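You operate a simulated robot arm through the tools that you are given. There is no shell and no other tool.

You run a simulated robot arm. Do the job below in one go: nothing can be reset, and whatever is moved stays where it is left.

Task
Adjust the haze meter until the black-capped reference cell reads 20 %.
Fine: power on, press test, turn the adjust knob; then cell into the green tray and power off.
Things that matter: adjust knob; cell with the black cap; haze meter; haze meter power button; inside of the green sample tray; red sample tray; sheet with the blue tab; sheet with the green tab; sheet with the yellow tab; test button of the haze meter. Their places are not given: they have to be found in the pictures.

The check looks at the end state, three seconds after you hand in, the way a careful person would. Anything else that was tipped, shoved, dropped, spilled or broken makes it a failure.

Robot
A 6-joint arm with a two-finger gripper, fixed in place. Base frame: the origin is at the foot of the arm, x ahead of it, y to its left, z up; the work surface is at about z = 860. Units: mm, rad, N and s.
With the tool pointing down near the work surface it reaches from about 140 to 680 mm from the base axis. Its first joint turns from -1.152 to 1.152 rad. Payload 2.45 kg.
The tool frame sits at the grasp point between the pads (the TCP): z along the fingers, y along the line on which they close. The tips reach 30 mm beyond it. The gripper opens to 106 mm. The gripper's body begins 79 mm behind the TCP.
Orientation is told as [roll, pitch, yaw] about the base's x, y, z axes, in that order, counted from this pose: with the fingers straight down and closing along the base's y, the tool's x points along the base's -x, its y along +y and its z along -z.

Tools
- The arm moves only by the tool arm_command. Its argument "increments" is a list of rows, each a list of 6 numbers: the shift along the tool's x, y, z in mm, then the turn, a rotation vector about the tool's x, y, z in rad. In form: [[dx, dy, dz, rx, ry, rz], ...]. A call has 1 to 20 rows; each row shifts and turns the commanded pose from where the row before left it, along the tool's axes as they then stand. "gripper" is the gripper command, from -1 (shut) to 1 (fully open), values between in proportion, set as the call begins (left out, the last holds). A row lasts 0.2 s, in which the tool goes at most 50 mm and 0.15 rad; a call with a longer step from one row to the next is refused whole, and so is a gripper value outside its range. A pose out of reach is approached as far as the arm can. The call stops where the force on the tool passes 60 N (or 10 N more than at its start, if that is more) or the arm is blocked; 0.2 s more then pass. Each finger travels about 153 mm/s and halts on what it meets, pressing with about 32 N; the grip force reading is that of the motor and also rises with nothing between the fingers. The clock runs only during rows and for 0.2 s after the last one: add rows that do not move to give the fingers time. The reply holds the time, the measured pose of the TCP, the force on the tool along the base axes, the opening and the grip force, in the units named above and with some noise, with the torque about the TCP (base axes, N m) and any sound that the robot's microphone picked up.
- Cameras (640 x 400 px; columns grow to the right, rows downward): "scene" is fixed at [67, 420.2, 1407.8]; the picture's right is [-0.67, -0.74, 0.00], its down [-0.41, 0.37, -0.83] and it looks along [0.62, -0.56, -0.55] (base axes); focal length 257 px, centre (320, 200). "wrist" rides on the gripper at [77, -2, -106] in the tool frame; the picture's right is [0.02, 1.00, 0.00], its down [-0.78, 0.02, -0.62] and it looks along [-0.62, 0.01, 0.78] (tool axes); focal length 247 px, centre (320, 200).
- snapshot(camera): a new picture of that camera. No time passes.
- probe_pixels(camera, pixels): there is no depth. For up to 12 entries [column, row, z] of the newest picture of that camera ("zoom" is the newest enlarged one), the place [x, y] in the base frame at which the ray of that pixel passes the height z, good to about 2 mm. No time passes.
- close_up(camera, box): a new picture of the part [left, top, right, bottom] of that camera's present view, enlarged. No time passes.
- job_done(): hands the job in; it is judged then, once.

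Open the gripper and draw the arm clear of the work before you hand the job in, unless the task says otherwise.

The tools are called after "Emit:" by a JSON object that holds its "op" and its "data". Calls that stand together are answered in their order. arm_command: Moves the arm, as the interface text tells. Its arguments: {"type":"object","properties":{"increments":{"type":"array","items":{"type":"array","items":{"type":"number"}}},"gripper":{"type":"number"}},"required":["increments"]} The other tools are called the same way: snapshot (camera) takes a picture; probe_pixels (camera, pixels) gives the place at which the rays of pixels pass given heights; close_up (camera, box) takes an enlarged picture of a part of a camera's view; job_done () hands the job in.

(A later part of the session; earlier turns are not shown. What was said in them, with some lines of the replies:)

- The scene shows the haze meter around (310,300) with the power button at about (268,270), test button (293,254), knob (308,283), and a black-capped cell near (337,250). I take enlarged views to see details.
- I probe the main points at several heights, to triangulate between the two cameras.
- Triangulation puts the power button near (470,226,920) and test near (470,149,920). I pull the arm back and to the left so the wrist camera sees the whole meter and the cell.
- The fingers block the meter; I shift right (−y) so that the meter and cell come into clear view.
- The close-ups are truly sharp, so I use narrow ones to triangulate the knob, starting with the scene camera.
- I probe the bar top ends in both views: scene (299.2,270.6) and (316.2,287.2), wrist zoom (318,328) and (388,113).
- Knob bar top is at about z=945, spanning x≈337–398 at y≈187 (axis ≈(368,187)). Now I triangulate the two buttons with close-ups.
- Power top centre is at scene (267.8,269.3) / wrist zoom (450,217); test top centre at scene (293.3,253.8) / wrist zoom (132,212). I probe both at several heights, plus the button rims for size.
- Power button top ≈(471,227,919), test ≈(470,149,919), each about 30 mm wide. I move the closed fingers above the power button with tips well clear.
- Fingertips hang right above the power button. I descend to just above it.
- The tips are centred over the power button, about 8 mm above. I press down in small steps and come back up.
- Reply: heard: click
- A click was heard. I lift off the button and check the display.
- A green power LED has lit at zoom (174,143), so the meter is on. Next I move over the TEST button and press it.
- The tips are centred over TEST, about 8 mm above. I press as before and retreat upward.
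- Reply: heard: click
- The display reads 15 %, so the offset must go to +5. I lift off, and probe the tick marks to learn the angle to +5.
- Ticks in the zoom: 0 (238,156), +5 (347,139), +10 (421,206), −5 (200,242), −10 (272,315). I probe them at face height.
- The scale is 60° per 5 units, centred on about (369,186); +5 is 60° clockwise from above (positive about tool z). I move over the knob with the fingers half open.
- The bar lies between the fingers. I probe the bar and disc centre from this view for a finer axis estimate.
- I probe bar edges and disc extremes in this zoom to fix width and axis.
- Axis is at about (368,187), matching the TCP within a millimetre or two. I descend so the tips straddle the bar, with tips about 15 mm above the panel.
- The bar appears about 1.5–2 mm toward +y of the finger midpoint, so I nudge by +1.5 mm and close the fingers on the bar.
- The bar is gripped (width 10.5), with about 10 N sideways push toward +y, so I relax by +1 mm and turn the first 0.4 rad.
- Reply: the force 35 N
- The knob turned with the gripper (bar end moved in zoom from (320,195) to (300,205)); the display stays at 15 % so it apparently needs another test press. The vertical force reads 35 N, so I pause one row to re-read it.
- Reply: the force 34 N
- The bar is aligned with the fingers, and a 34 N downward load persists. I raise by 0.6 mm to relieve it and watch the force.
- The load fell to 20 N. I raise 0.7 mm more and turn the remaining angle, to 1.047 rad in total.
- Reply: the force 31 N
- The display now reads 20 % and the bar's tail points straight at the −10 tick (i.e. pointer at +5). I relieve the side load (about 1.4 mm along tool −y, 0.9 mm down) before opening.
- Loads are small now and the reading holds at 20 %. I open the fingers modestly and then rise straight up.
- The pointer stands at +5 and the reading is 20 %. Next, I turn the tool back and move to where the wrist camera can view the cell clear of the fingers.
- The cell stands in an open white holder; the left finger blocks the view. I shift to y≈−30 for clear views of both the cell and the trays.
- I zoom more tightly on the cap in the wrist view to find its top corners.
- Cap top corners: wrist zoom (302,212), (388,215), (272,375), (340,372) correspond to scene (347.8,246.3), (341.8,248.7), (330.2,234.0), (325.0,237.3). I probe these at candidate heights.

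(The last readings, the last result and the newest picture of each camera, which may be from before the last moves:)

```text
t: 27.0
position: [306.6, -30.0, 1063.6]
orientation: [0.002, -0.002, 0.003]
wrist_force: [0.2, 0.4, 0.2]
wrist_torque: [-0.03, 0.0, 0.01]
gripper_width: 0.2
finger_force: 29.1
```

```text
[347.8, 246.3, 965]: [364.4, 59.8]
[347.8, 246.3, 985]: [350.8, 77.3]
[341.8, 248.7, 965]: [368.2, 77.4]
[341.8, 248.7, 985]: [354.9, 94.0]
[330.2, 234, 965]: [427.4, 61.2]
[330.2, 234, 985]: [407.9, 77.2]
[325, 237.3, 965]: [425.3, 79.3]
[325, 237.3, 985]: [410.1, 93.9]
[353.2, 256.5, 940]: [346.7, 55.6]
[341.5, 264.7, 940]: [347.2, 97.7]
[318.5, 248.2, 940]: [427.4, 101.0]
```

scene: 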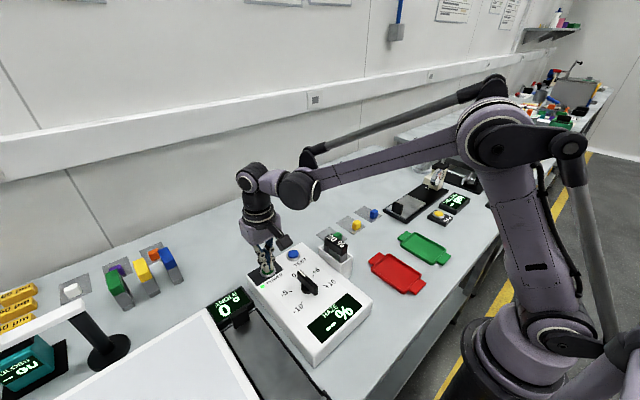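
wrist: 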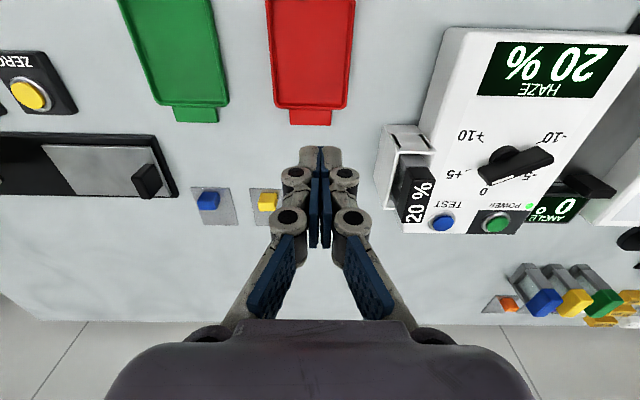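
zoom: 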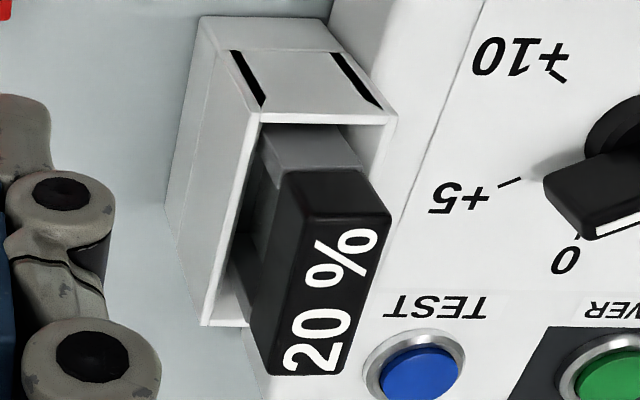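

Cap top is at z≈970, spanning about x 362–420, y 63–83; the holder rim is at about z=937. Now I look at the green tray.

Emit:
{"op": "close_up", "data": {"camera": "scene", "box": [385, 220, 465, 280]}}

Emit:
{"op": "probe_pixels", "data": {"camera": "zoom", "pixels": [[320, 200, 865]]}}

```text
6.67 times, centred on (425, 250) of scene
```

zoom: 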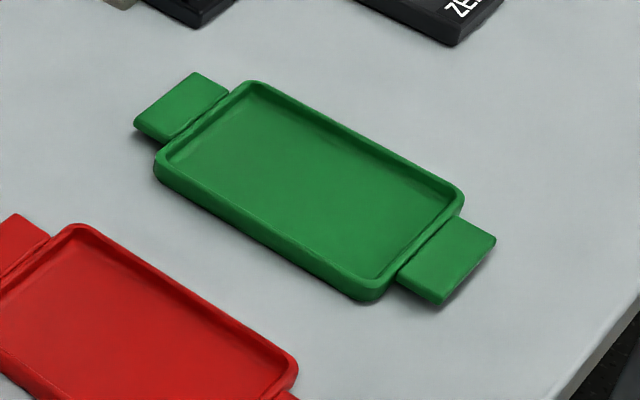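

```text
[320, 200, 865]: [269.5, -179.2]
```

I probe the tray's rim and floor corners.

Emit:
{"op": "probe_pixels", "data": {"camera": "zoom", "pixels": [[165, 155, 872], [250, 82, 872], [460, 195, 872], [378, 283, 872], [185, 160, 865], [258, 100, 865], [440, 208, 865], [375, 272, 865], [315, 187, 865], [135, 120, 868], [495, 240, 868]]}}

Emit:
{"op": "close_up", "data": {"camera": "scene", "box": [355, 230, 455, 310]}}

```text
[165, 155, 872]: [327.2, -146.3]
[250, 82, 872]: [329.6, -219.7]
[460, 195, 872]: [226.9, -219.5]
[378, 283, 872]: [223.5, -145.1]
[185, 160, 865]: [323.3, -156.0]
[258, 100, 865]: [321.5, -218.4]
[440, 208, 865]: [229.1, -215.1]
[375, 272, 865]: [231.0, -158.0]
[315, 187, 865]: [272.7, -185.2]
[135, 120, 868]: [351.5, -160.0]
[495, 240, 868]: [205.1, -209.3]
```

```text
5.00 times, centred on (405, 270) of scene
```

zoom: 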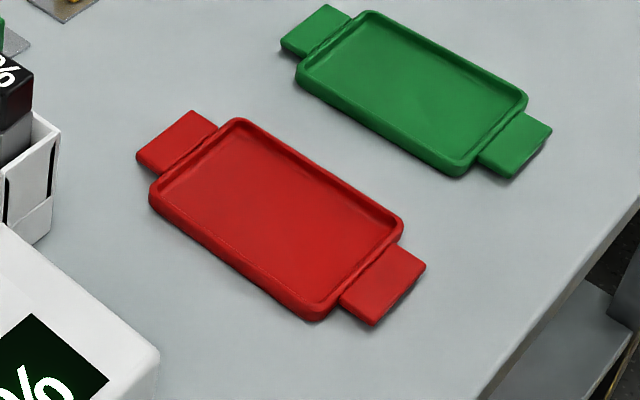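

The green tray spans about x 229–322, y −217 to −157 inside, aligned with the base axes. I move above the cell cap with fingers open to about 46 mm.

Emit:
{"op": "arm_command", "data": {"increments": [[-28, 34.3, 0, 0, 0, 0], [-28, 34.3, 0, 0, 0, 0], [-28, 34.3, 0, 0, 0, 0], [0, 0, 18, 0, 0, 0], [0, 0, 18, 0, 0, 0], [0, 0, 0, 0, 0, 0]], "gripper": -0.13}}

Emit:
{"op": "close_up", "data": {"camera": "wrist", "box": [240, 40, 400, 180]}}

Emit:
{"op": "close_up", "data": {"camera": "scene", "box": [295, 200, 375, 285]}}

```text
t: 28.4
position: [391.0, 74.3, 1028.6]
orientation: [0.001, -0.001, 0.001]
wrist_force: [0.0, -0.2, 0.5]
wrist_torque: [0.02, -0.03, -0.02]
gripper_width: 46.1
finger_force: 0.1
```

```text
2.86 times, centred on (320, 110) of wrist
```

zoom: 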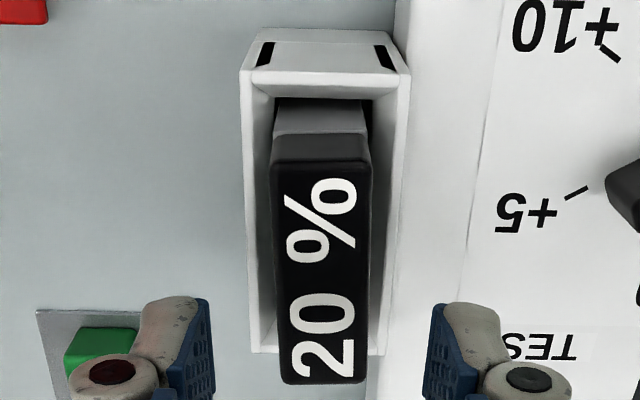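

```text
4.71 times, centred on (335, 242) of scene
```

zoom: 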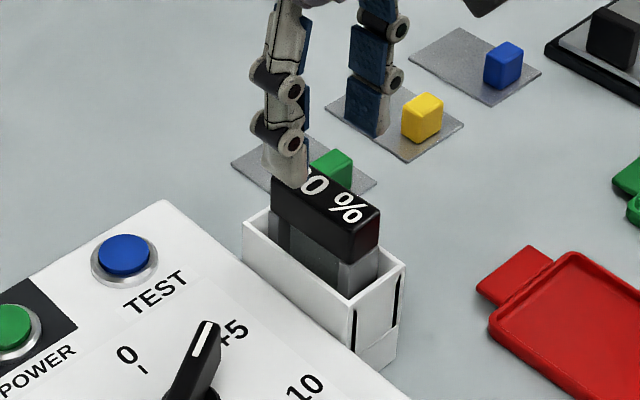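

The cap looks centred between the fingers. I re-zoom and probe cap edges at z=970 for fine alignment.

Emit:
{"op": "close_up", "data": {"camera": "wrist", "box": [240, 40, 400, 180]}}

Emit:
{"op": "probe_pixels", "data": {"camera": "zoom", "pixels": [[272, 168, 970], [371, 168, 970], [281, 380, 970], [367, 380, 970], [320, 162, 970], [322, 383, 970], [241, 72, 937], [410, 72, 937], [250, 352, 937], [385, 354, 937]]}}

```text
2.86 times, centred on (320, 110) of wrist
```

zoom: 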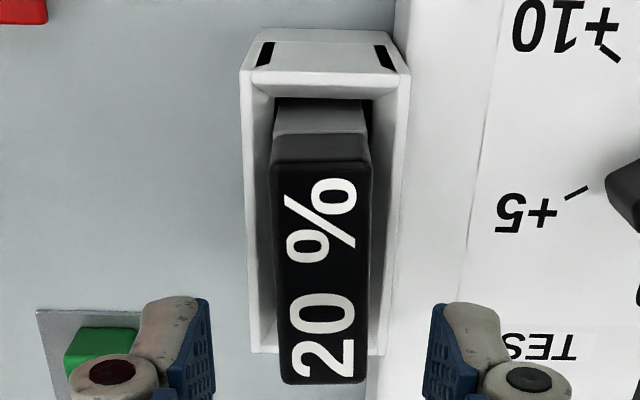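

```text
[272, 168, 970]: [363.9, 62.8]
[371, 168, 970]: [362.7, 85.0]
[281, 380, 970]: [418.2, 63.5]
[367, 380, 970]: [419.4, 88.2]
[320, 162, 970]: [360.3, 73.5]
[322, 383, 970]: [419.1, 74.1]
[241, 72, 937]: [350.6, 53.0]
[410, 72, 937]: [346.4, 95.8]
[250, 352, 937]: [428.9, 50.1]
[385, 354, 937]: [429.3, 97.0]
```

Cap centre is (390.5,74.5), under the TCP. I descend 51 mm so the tips stand just below the cap's lower edge but above the holder rim.

Emit:
{"op": "arm_command", "data": {"increments": [[0, 0, 18, 0, 0, 0], [0, 0, 18, 0, 0, 0], [0, 0, 10, 0, 0, 0], [0, 0, 5, 0, 0, 0], [0, 0, 0, 0, 0, 0]]}}

Emit:
{"op": "close_up", "data": {"camera": "scene", "box": [305, 220, 369, 280]}}

Emit:
{"op": "close_up", "data": {"camera": "wrist", "box": [240, 40, 400, 180]}}

```text
t: 29.6
position: [391.1, 74.2, 979.2]
orientation: [0.004, -0.001, 0.002]
wrist_force: [1.0, -0.2, -0.5]
wrist_torque: [0.01, -0.01, -0.01]
gripper_width: 45.8
finger_force: 0.0
```

```text
6.67 times, centred on (337, 250) of scene
```

zoom: 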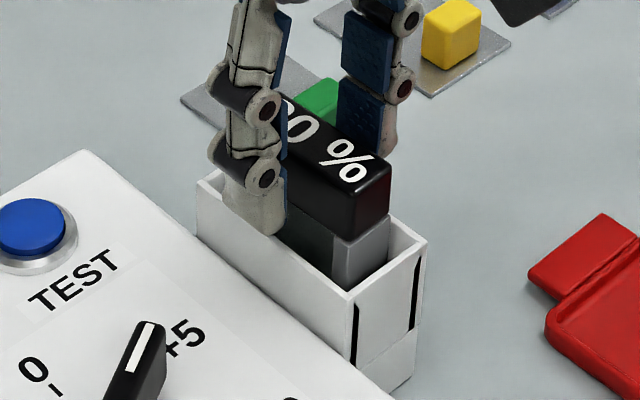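

```text
2.86 times, centred on (320, 110) of wrist
```

zoom: 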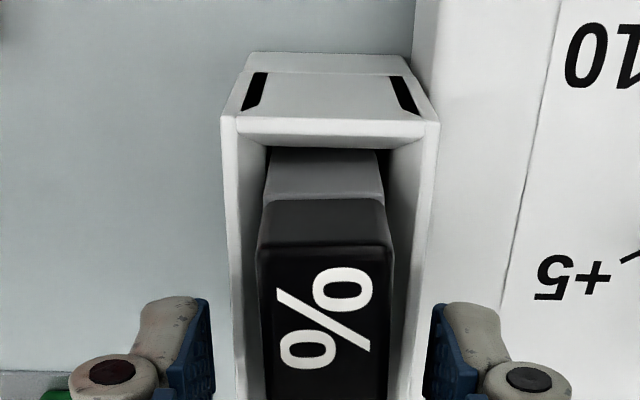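

The fingers straddle the cap evenly, above the rim. I close on the cap.

Emit:
{"op": "arm_command", "data": {"increments": [[0, 0.5, 0, 0, 0, 0], [0, 0, 0, 0, 0, 0], [0, 0, 0, 0, 0, 0], [0, 0, 0, 0, 0, 0]], "gripper": -1}}

Emit:
{"op": "close_up", "data": {"camera": "scene", "box": [305, 220, 369, 280]}}

Emit:
{"op": "close_up", "data": {"camera": "wrist", "box": [240, 40, 400, 180]}}

```text
t: 30.6
position: [391.7, 73.9, 978.7]
orientation: [0.001, -0.002, 0.001]
wrist_force: [-0.1, -0.3, 0.1]
wrist_torque: [-0.05, 0.01, -0.01]
gripper_width: 23.3
finger_force: 31.4
```

```text
6.67 times, centred on (337, 250) of scene
```

zoom: 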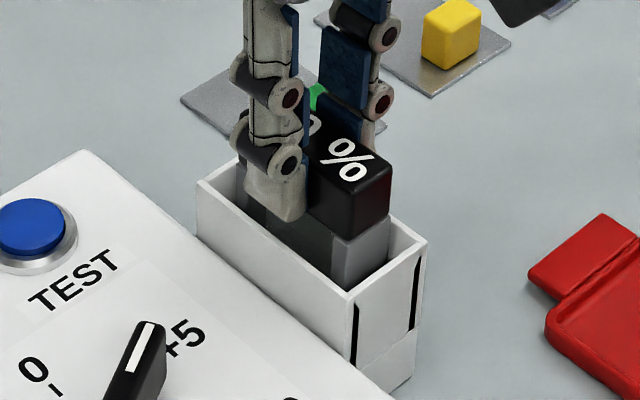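

```text
2.86 times, centred on (320, 110) of wrist
```

zoom: 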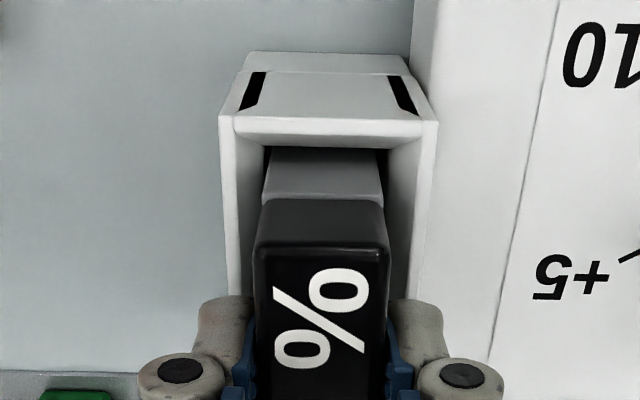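

The cap is held (23.3 mm, no side load). I lift slowly straight up and watch the force.

Emit:
{"op": "arm_command", "data": {"increments": [[0, 0, -5, 0, 0, 0], [0, 0, -10, 0, 0, 0], [0, 0, -10, 0, 0, 0], [0, 0, -15, 0, 0, 0], [0, 0, 0, 0, 0, 0]]}}

Emit:
{"op": "close_up", "data": {"camera": "scene", "box": [295, 190, 375, 285]}}

```text
t: 31.8
position: [389.9, 75.5, 1019.6]
orientation: [0.002, -0.002, 0.004]
wrist_force: [-0.8, -0.2, -1.1]
wrist_torque: [-0.02, 0.02, 0.05]
gripper_width: 23.1
finger_force: 32.3
```

```text
4.21 times, centred on (335, 238) of scene
```

zoom: 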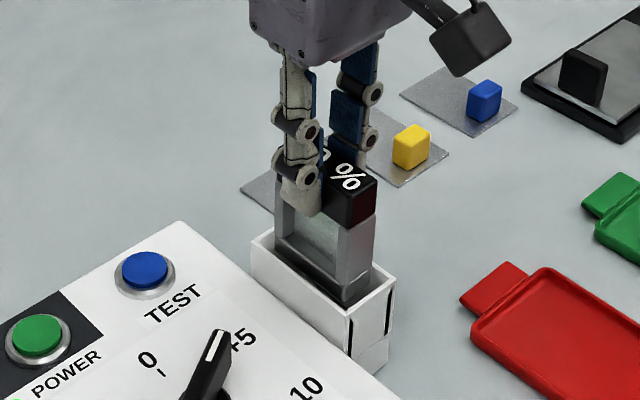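

The cell rises cleanly. I continue up until it is well clear of the holder.

Emit:
{"op": "arm_command", "data": {"increments": [[0, 0, -20, 0, 0, 0], [0, 0, -30, 0, 0, 0], [0, 0, -30, 0, 0, 0], [0, 0, 0, 0, 0, 0]]}}

Emit:
{"op": "close_up", "data": {"camera": "scene", "box": [295, 150, 375, 285]}}

Emit:
{"op": "snapshot", "data": {"camera": "wrist"}}

```text
t: 32.8
position: [390.5, 73.6, 1098.6]
orientation: [0.001, -0.001, 0.003]
wrist_force: [0.9, 0.1, -1.8]
wrist_torque: [0.03, 0.0, 0.03]
gripper_width: 23.1
finger_force: 32.2
```

```text
2.96 times, centred on (335, 218) of scene
```

zoom: 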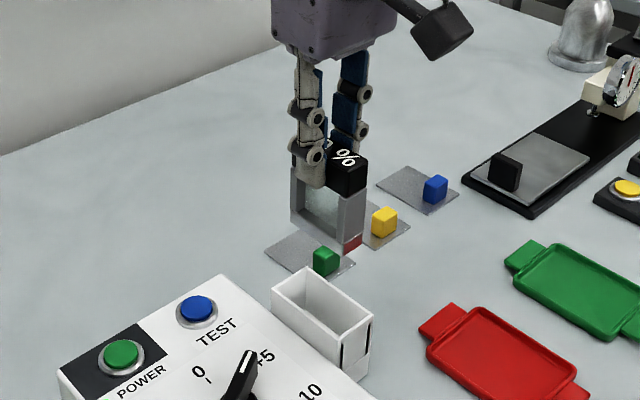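

```text
taken
```

wrist: 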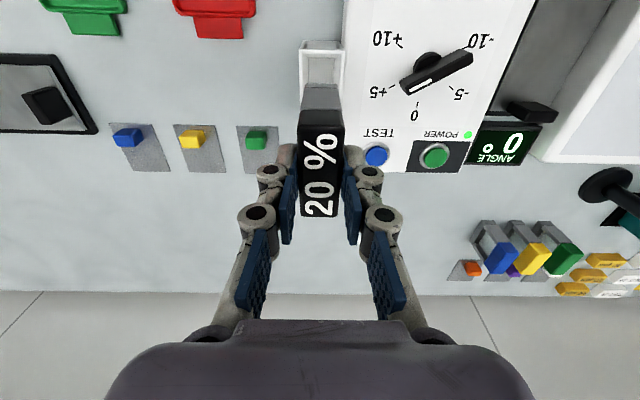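

The cell (about 58×20×70 mm tall) hangs straight in the grip, clear of the holder. I carry it high toward the tray centre near (276,−185).

Emit:
{"op": "arm_command", "data": {"increments": [[10, -22, 0, 0, 0, 0], [14.5, -33, 0, 0, 0, 0], [14.5, -33, 0, 0, 0, 0], [14.5, -33, 0, 0, 0, 0], [14.5, -33, 0, 0, 0, 0], [14.5, -33, 0, 0, 0, 0], [14.5, -33, 0, 0, 0, 0], [12, -28, 0, 0, 0, 0], [5.5, -12, 0, 0, 0, 0], [0, 0, 0, 0, 0, 0]]}}

Emit:
{"op": "snapshot", "data": {"camera": "wrist"}}

Emit:
{"op": "snapshot", "data": {"camera": "scene"}}

```text
t: 35.0
position: [278.0, -184.0, 1099.5]
orientation: [0.001, -0.001, 0.003]
wrist_force: [0.0, 0.5, -1.7]
wrist_torque: [-0.02, 0.02, 0.02]
gripper_width: 23.2
finger_force: 32.0
```

```text
taken
```

wrist: 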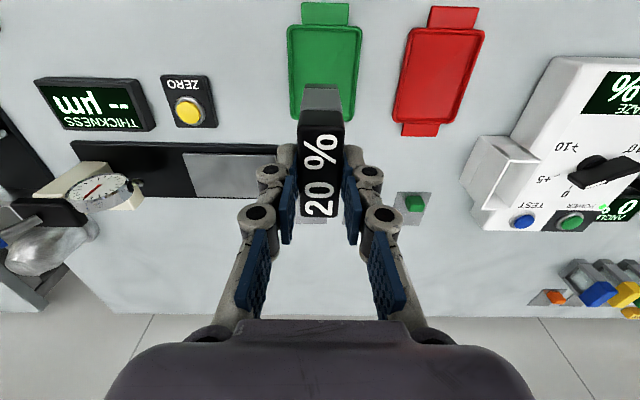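

```text
taken
```

scene: 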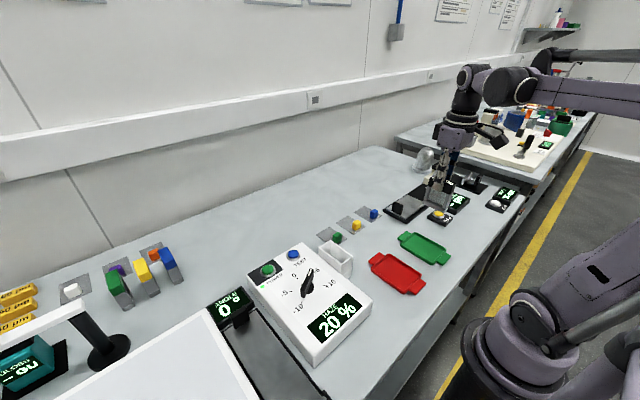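

The cell is roughly over the green tray. I probe the tray's rim in the wrist view: (289,30), (361,30), (297,115), (352,115).

Emit:
{"op": "probe_pixels", "data": {"camera": "wrist", "pixels": [[288, 40, 872], [362, 40, 872], [293, 105, 872], [356, 105, 872], [325, 27, 872], [295, 35, 865], [355, 35, 865], [325, 4, 866]]}}

Emit:
{"op": "close_up", "data": {"camera": "wrist", "box": [270, 0, 390, 130]}}

```text
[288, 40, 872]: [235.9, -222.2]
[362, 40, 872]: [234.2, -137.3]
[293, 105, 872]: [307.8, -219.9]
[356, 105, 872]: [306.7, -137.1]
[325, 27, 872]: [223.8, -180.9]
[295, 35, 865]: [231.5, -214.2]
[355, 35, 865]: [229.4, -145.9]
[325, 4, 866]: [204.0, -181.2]
```

```text
3.08 times, centred on (330, 65) of wrist
```

zoom: 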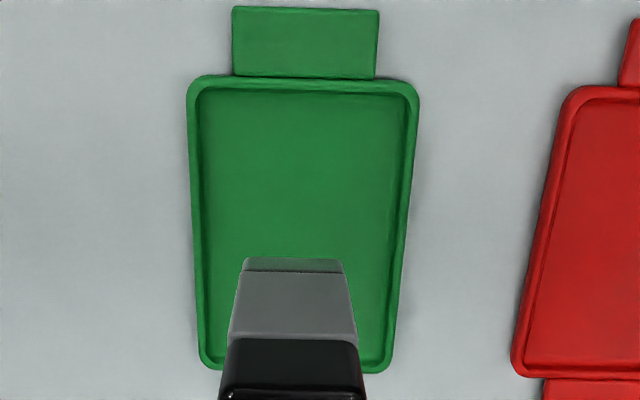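

Tray centre by both views ≈(276,−181). I shift 2–3 mm and descend to leave the cell bottom about 25–30 mm above the tray floor.

Emit:
{"op": "arm_command", "data": {"increments": [[2, 3, 0, 0, 0, 0], [0, 0, 20, 0, 0, 0], [0, 0, 25, 0, 0, 0], [0, 0, 25, 0, 0, 0], [0, 0, 25, 0, 0, 0], [0, 0, 20, 0, 0, 0], [0, 0, 10, 0, 0, 0], [0, 0, 0, 0, 0, 0]]}}

Emit:
{"op": "close_up", "data": {"camera": "scene", "box": [385, 200, 465, 280]}}

Emit:
{"op": "close_up", "data": {"camera": "wrist", "box": [240, 0, 400, 180]}}

```text
t: 36.8
position: [276.7, -181.6, 972.9]
orientation: [0.003, -0.001, 0.004]
wrist_force: [-0.5, 0.3, -1.3]
wrist_torque: [-0.04, 0.02, 0.02]
gripper_width: 23.1
finger_force: 31.7
```

```text
5.00 times, centred on (425, 240) of scene
```

zoom: 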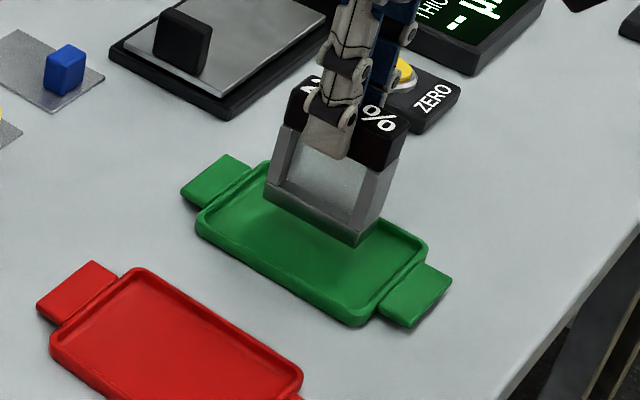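

```text
2.22 times, centred on (320, 90) of wrist
```

zoom: 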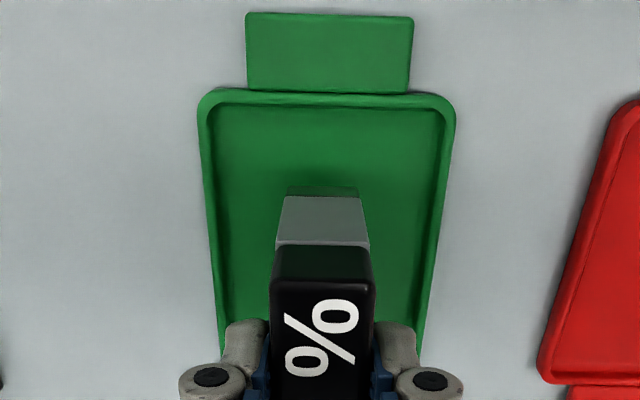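

The cell hangs centred over the tray. I lower 20 mm and then go in small steps, watching the vertical force.

Emit:
{"op": "arm_command", "data": {"increments": [[0, 0, 10, 0, 0, 0], [0, 0, 8, 0, 0, 0], [0, 0, 4, 0, 0, 0], [0, 0, 0, 0, 0, 0]]}}

Emit:
{"op": "close_up", "data": {"camera": "scene", "box": [385, 220, 465, 280]}}

```text
t: 37.8
position: [275.2, -180.6, 952.3]
orientation: [0.002, 0.0, 0.004]
wrist_force: [0.3, 1.5, 28.4]
wrist_torque: [0.03, 0.07, 0.0]
gripper_width: 23.1
finger_force: 32.1
```

```text
6.67 times, centred on (425, 250) of scene
```

zoom: 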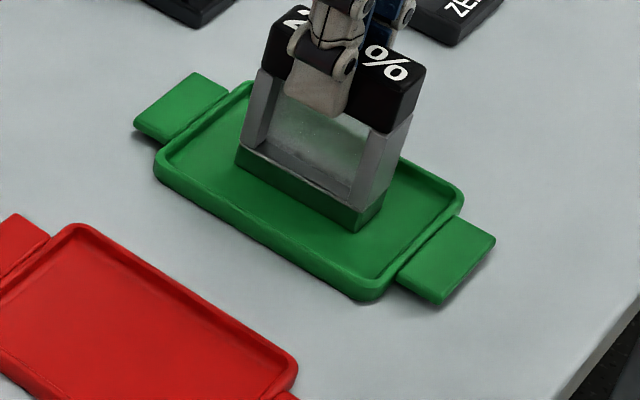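

The cell already stands on the tray floor (28 N of load). I ease up 1 mm to relieve it before releasing.

Emit:
{"op": "arm_command", "data": {"increments": [[0, 0, -1, 0, 0, 0], [0, 0, 0, 0, 0, 0]]}}

Emit:
{"op": "close_up", "data": {"camera": "scene", "box": [385, 215, 465, 285]}}

```text
t: 38.4
position: [276.8, -180.8, 952.7]
orientation: [0.002, -0.003, 0.004]
wrist_force: [-0.6, 1.9, 17.1]
wrist_torque: [0.06, 0.04, -0.07]
gripper_width: 23.3
finger_force: 31.9
```

```text
5.71 times, centred on (425, 250) of scene
```

zoom: 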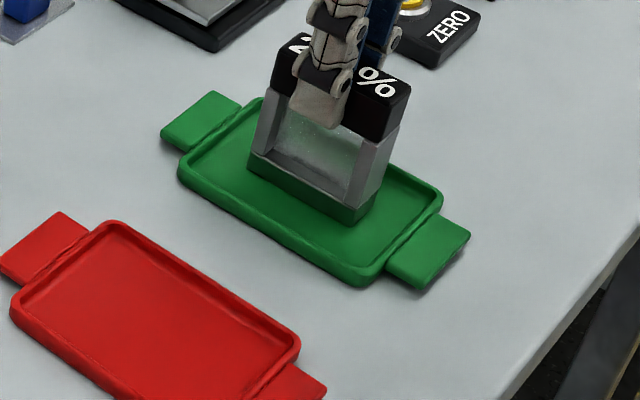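

The load fell to 17 N; I ease up another 1 mm.

Emit:
{"op": "arm_command", "data": {"increments": [[0, 0, -1, 0, 0, 0], [0, 0, 0, 0, 0, 0]]}}

```text
t: 39.0
position: [275.7, -182.7, 952.9]
orientation: [0.002, -0.004, 0.002]
wrist_force: [0.8, 0.3, -1.3]
wrist_torque: [0.0, -0.03, -0.02]
gripper_width: 23.1
finger_force: 31.9
```

Now the force equals the cell's weight (−1.3 N), so it is just hovering or barely touching. I lower 0.4 mm to seat it.

Emit:
{"op": "arm_command", "data": {"increments": [[0, 0, 0.4, 0, 0, 0], [0, 0, 0, 0, 0, 0]]}}

Emit:
{"op": "close_up", "data": {"camera": "scene", "box": [400, 215, 450, 265]}}

```text
t: 39.6
position: [274.8, -182.2, 951.7]
orientation: [0.002, -0.002, 0.001]
wrist_force: [0.8, 0.6, -0.7]
wrist_torque: [-0.04, 0.02, 0.03]
gripper_width: 23.1
finger_force: 32.0
```

```text
8.00 times, centred on (425, 240) of scene
```

zoom: 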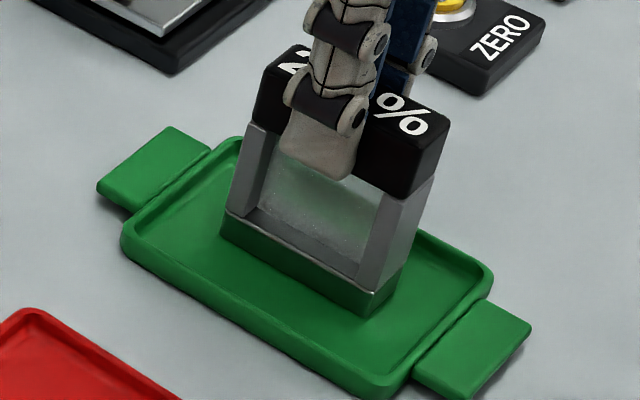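

Still only the weight is shown; I lower another 0.4 mm.

Emit:
{"op": "arm_command", "data": {"increments": [[0, 0, 0.4, 0, 0, 0], [0, 0, 0, 0, 0, 0]]}}

```text
t: 40.2
position: [274.7, -182.5, 952.2]
orientation: [0.001, -0.002, 0.003]
wrist_force: [-1.6, 0.6, 2.8]
wrist_torque: [-0.04, 0.01, 0.0]
gripper_width: 23.1
finger_force: 32.1
```

There is now a light seating load of about 4 N. I open the fingers slightly (to about 32 mm).

Emit:
{"op": "arm_command", "data": {"increments": [[0, 0, 0, 0, 0, 0], [0, 0, 0, 0, 0, 0], [0, 0, 0, 0, 0, 0]], "gripper": -0.4}}

Emit:
{"op": "close_up", "data": {"camera": "scene", "box": [385, 215, 465, 285]}}

Emit:
{"op": "close_up", "data": {"camera": "wrist", "box": [240, 0, 400, 180]}}

```text
t: 41.0
position: [276.0, -182.0, 951.7]
orientation: [0.003, -0.001, 0.003]
wrist_force: [0.5, 0.8, -0.3]
wrist_torque: [0.01, -0.02, 0.03]
gripper_width: 31.8
finger_force: 0.0
```

```text
5.71 times, centred on (425, 250) of scene
```

zoom: 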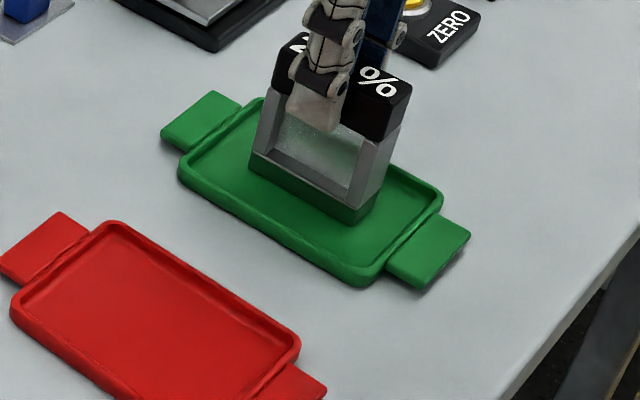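

```text
2.22 times, centred on (320, 90) of wrist
```

zoom: 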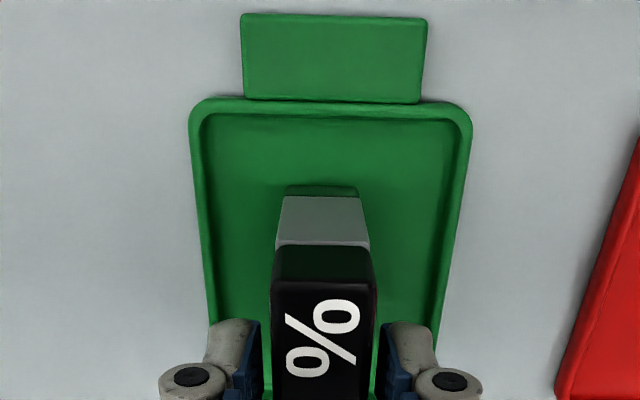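

The fingers are free of the cap and the cell stands upright. I open to about 48 mm and rise straight up, slowly at first.

Emit:
{"op": "arm_command", "data": {"increments": [[0, 0, 0, 0, 0, 0], [0, 0, 0, 0, 0, 0], [0, 0, -5, 0, 0, 0], [0, 0, -10, 0, 0, 0], [0, 0, -20, 0, 0, 0], [0, 0, -30, 0, 0, 0], [0, 0, -30, 0, 0, 0], [0, 0, -30, 0, 0, 0], [0, 0, 0, 0, 0, 0]], "gripper": -0.1}}

Emit:
{"op": "snapshot", "data": {"camera": "scene"}}

Emit:
{"op": "close_up", "data": {"camera": "scene", "box": [385, 205, 465, 285]}}

```text
t: 43.0
position: [275.1, -182.8, 1077.2]
orientation: [0.001, -0.001, 0.001]
wrist_force: [-0.5, 0.2, 0.6]
wrist_torque: [-0.01, 0.0, -0.05]
gripper_width: 47.8
finger_force: 0.1
```

```text
taken
```

scene: 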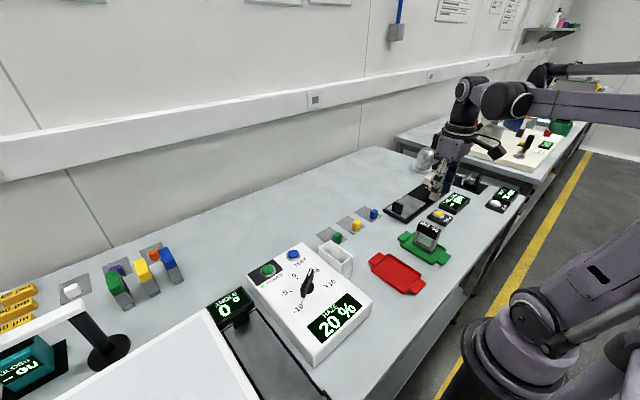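

```text
5.00 times, centred on (425, 245) of scene
```

zoom: 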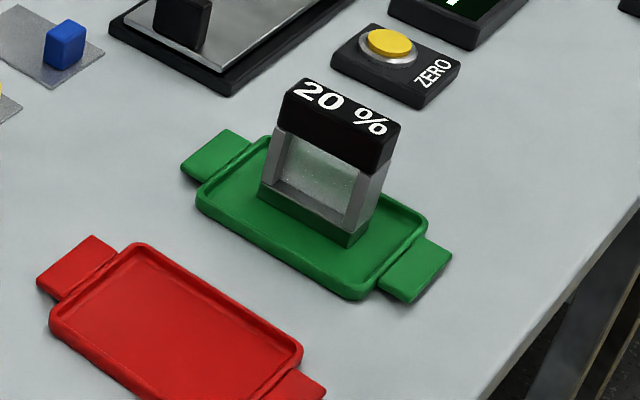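

The cell stands upright inside the green tray. I close the fingers and return over the power button at (471,227).

Emit:
{"op": "arm_command", "data": {"increments": [[-16.3, 34.1, 0, 0, 0, 0], [-16.3, 34.1, 0, 0, 0, 0], [-16.3, 34.1, 0, 0, 0, 0], [-16.3, 34.1, 0, 0, 0, 0], [-16.3, 34.1, 0, 0, 0, 0], [-16.3, 34.1, 0, 0, 0, 0], [-16.3, 34.1, 0, 0, 0, 0], [-16.3, 34.1, 0, 0, 0, 0], [-16.3, 34.1, 0, 0, 0, 0], [-16.3, 34.1, 0, 0, 0, 0], [-16.3, 34.1, 0, 0, 0, 0], [-16.3, 34.1, 0, 0, 0, 0], [0, 0, 40, 0, 0, 0], [0, 0, 40, 0, 0, 0], [0, 0, 0, 0, 0, 0]], "gripper": -1}}

Emit:
{"op": "snapshot", "data": {"camera": "wrist"}}

Emit:
{"op": "close_up", "data": {"camera": "scene", "box": [230, 220, 310, 290]}}

```text
t: 46.2
position: [472.0, 227.9, 997.5]
orientation: [0.001, -0.002, 0.003]
wrist_force: [-0.4, -0.5, -0.3]
wrist_torque: [0.0, -0.02, 0.02]
gripper_width: 0.0
finger_force: 28.7
```

```text
taken
```

wrist: 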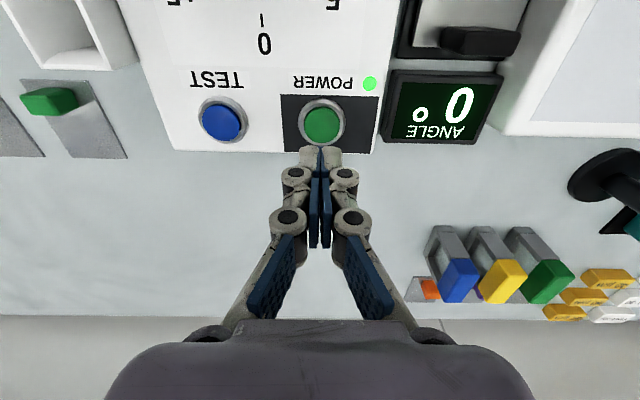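

```text
5.71 times, centred on (270, 255) of scene
```

zoom: 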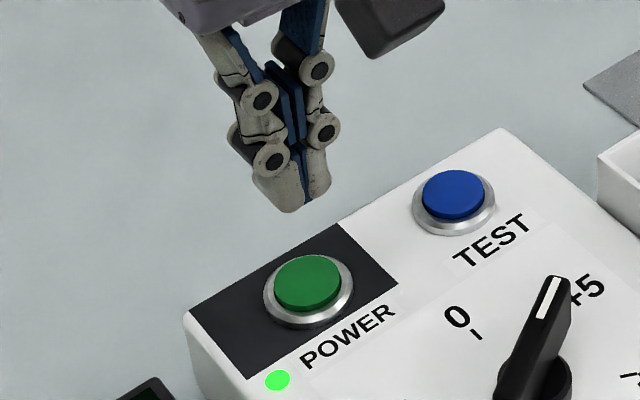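

The tips are over the power button. I lower and press it with the same stroke as before, stepwise.

Emit:
{"op": "arm_command", "data": {"increments": [[0.5, -0.5, 20, 0, 0, 0], [0, 0, 20, 0, 0, 0], [0, 0, 4, 0, 0, 0], [0, 0, 3, 0, 0, 0], [0, 0, 3, 0, 0, 0], [0, 0, 2, 0, 0, 0], [0, 0, 1.2, 0, 0, 0], [0, 0, 1, 0, 0, 0]]}}

Emit:
{"op": "close_up", "data": {"camera": "scene", "box": [240, 240, 380, 370]}}

```text
t: 48.0
position: [470.4, 225.7, 945.0]
orientation: [0.003, -0.001, 0.004]
wrist_force: [-1.7, -0.3, 2.0]
wrist_torque: [-0.05, 0.05, 0.01]
gripper_width: 5.8
finger_force: 28.9
heard: click
```

```text
3.08 times, centred on (310, 305) of scene
```

zoom: 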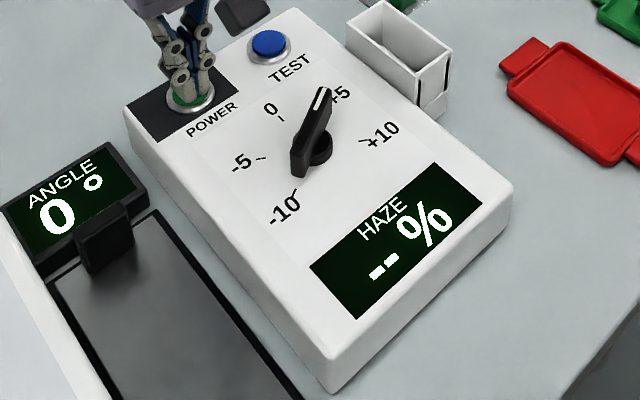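

One click; the LED is off and the display is back to "-- %". I rise straight off the button, then open the gripper and move clear.

Emit:
{"op": "arm_command", "data": {"increments": [[0, 0, -10, 0, 0, 0], [0, 0, -30, 0, 0, 0], [0, 0, -40, 0, 0, 0], [0, 0, -40, 0, 0, 0], [0, 0, -40, 0, 0, 0], [0, -40, -20, 0, 0, 0], [0, -40, -20, 0, 0, 0], [0, -40, -20, 0, 0, 0], [0, -40, -20, 0, 0, 0], [0, 0, 0, 0, 0, 0]]}}

Emit:
{"op": "arm_command", "data": {"increments": [[0, 0, 0, 0, 0, 0], [0, 0, 0, 0, 0, 0], [0, 0, 0, 0, 0, 0], [0, 0, 0, 0, 0, 0]], "gripper": 1}}

Emit:
{"op": "snapshot", "data": {"camera": "scene"}}

Emit:
{"op": "close_up", "data": {"camera": "scene", "box": [240, 240, 380, 370]}}

Emit:
{"op": "close_up", "data": {"camera": "scene", "box": [325, 190, 465, 300]}}

```text
t: 50.2
position: [469.3, 64.3, 1183.6]
orientation: [0.001, -0.002, 0.004]
wrist_force: [0.9, 1.0, 0.3]
wrist_torque: [0.0, 0.02, -0.02]
gripper_width: 0.1
finger_force: 28.8
```

```text
t: 51.2
position: [469.5, 64.7, 1183.5]
orientation: [0.002, -0.003, 0.003]
wrist_force: [-0.2, 0.1, 0.2]
wrist_torque: [-0.04, -0.02, -0.01]
gripper_width: 106.1
finger_force: 0.0
```

```text
taken
```

scene: 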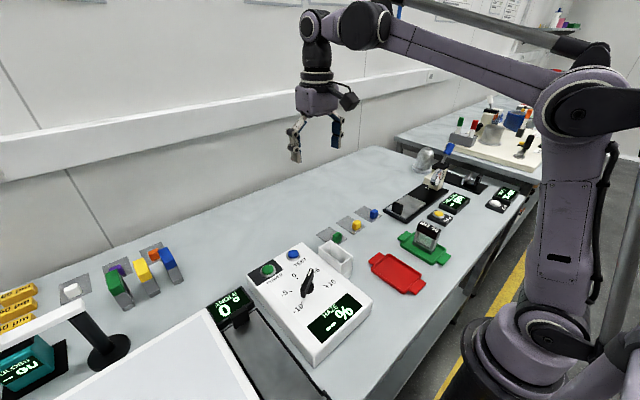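

```text
3.08 times, centred on (310, 305) of scene
```

zoom: 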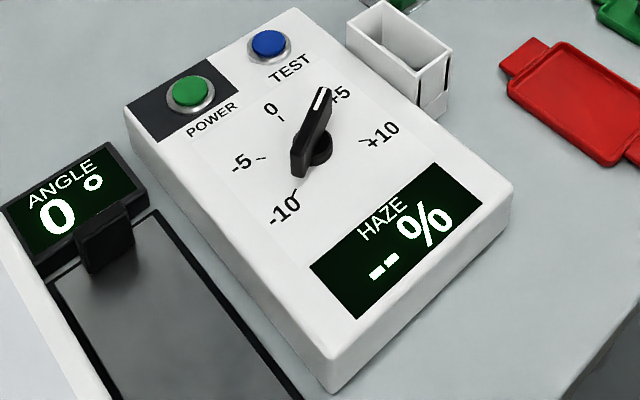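

```text
3.64 times, centred on (395, 245) of scene
```

zoom: 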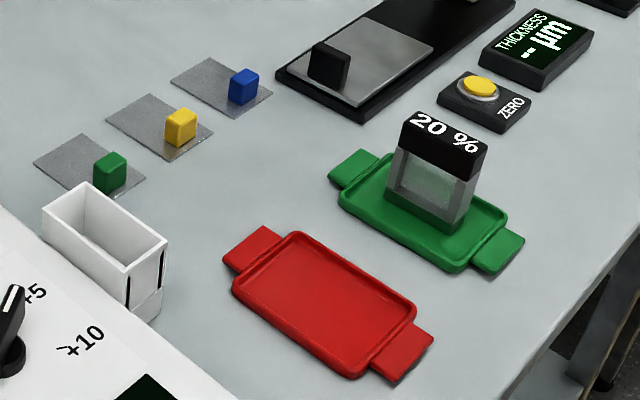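

The meter is off (LED dark, "-- %") with the knob at +5. The cell stands upright in the green tray, nothing else has moved, and the gripper is open and clear, so I hand the job in.

Emit:
{"op": "job_done", "data": {}}

```text
The job is handed in.
```

The haze meter now reads 20 % on the black-capped cell. The first test read 15 %, so I turned the adjust knob from 0 to +5, and the display then showed 20 %.

I didn't press test again after turning the knob. Partway through the turn the display still showed 15 %, and it showed 20 % once the knob was at +5. It was still showing 20 % when I lifted the cell out.

The cell is standing upright in the green tray. The meter is off, with its power light out and the display back to "-- %". The final pictures show nothing else disturbed, and the arm is clear with the gripper open. I've handed the job in, but no result has come back yet.
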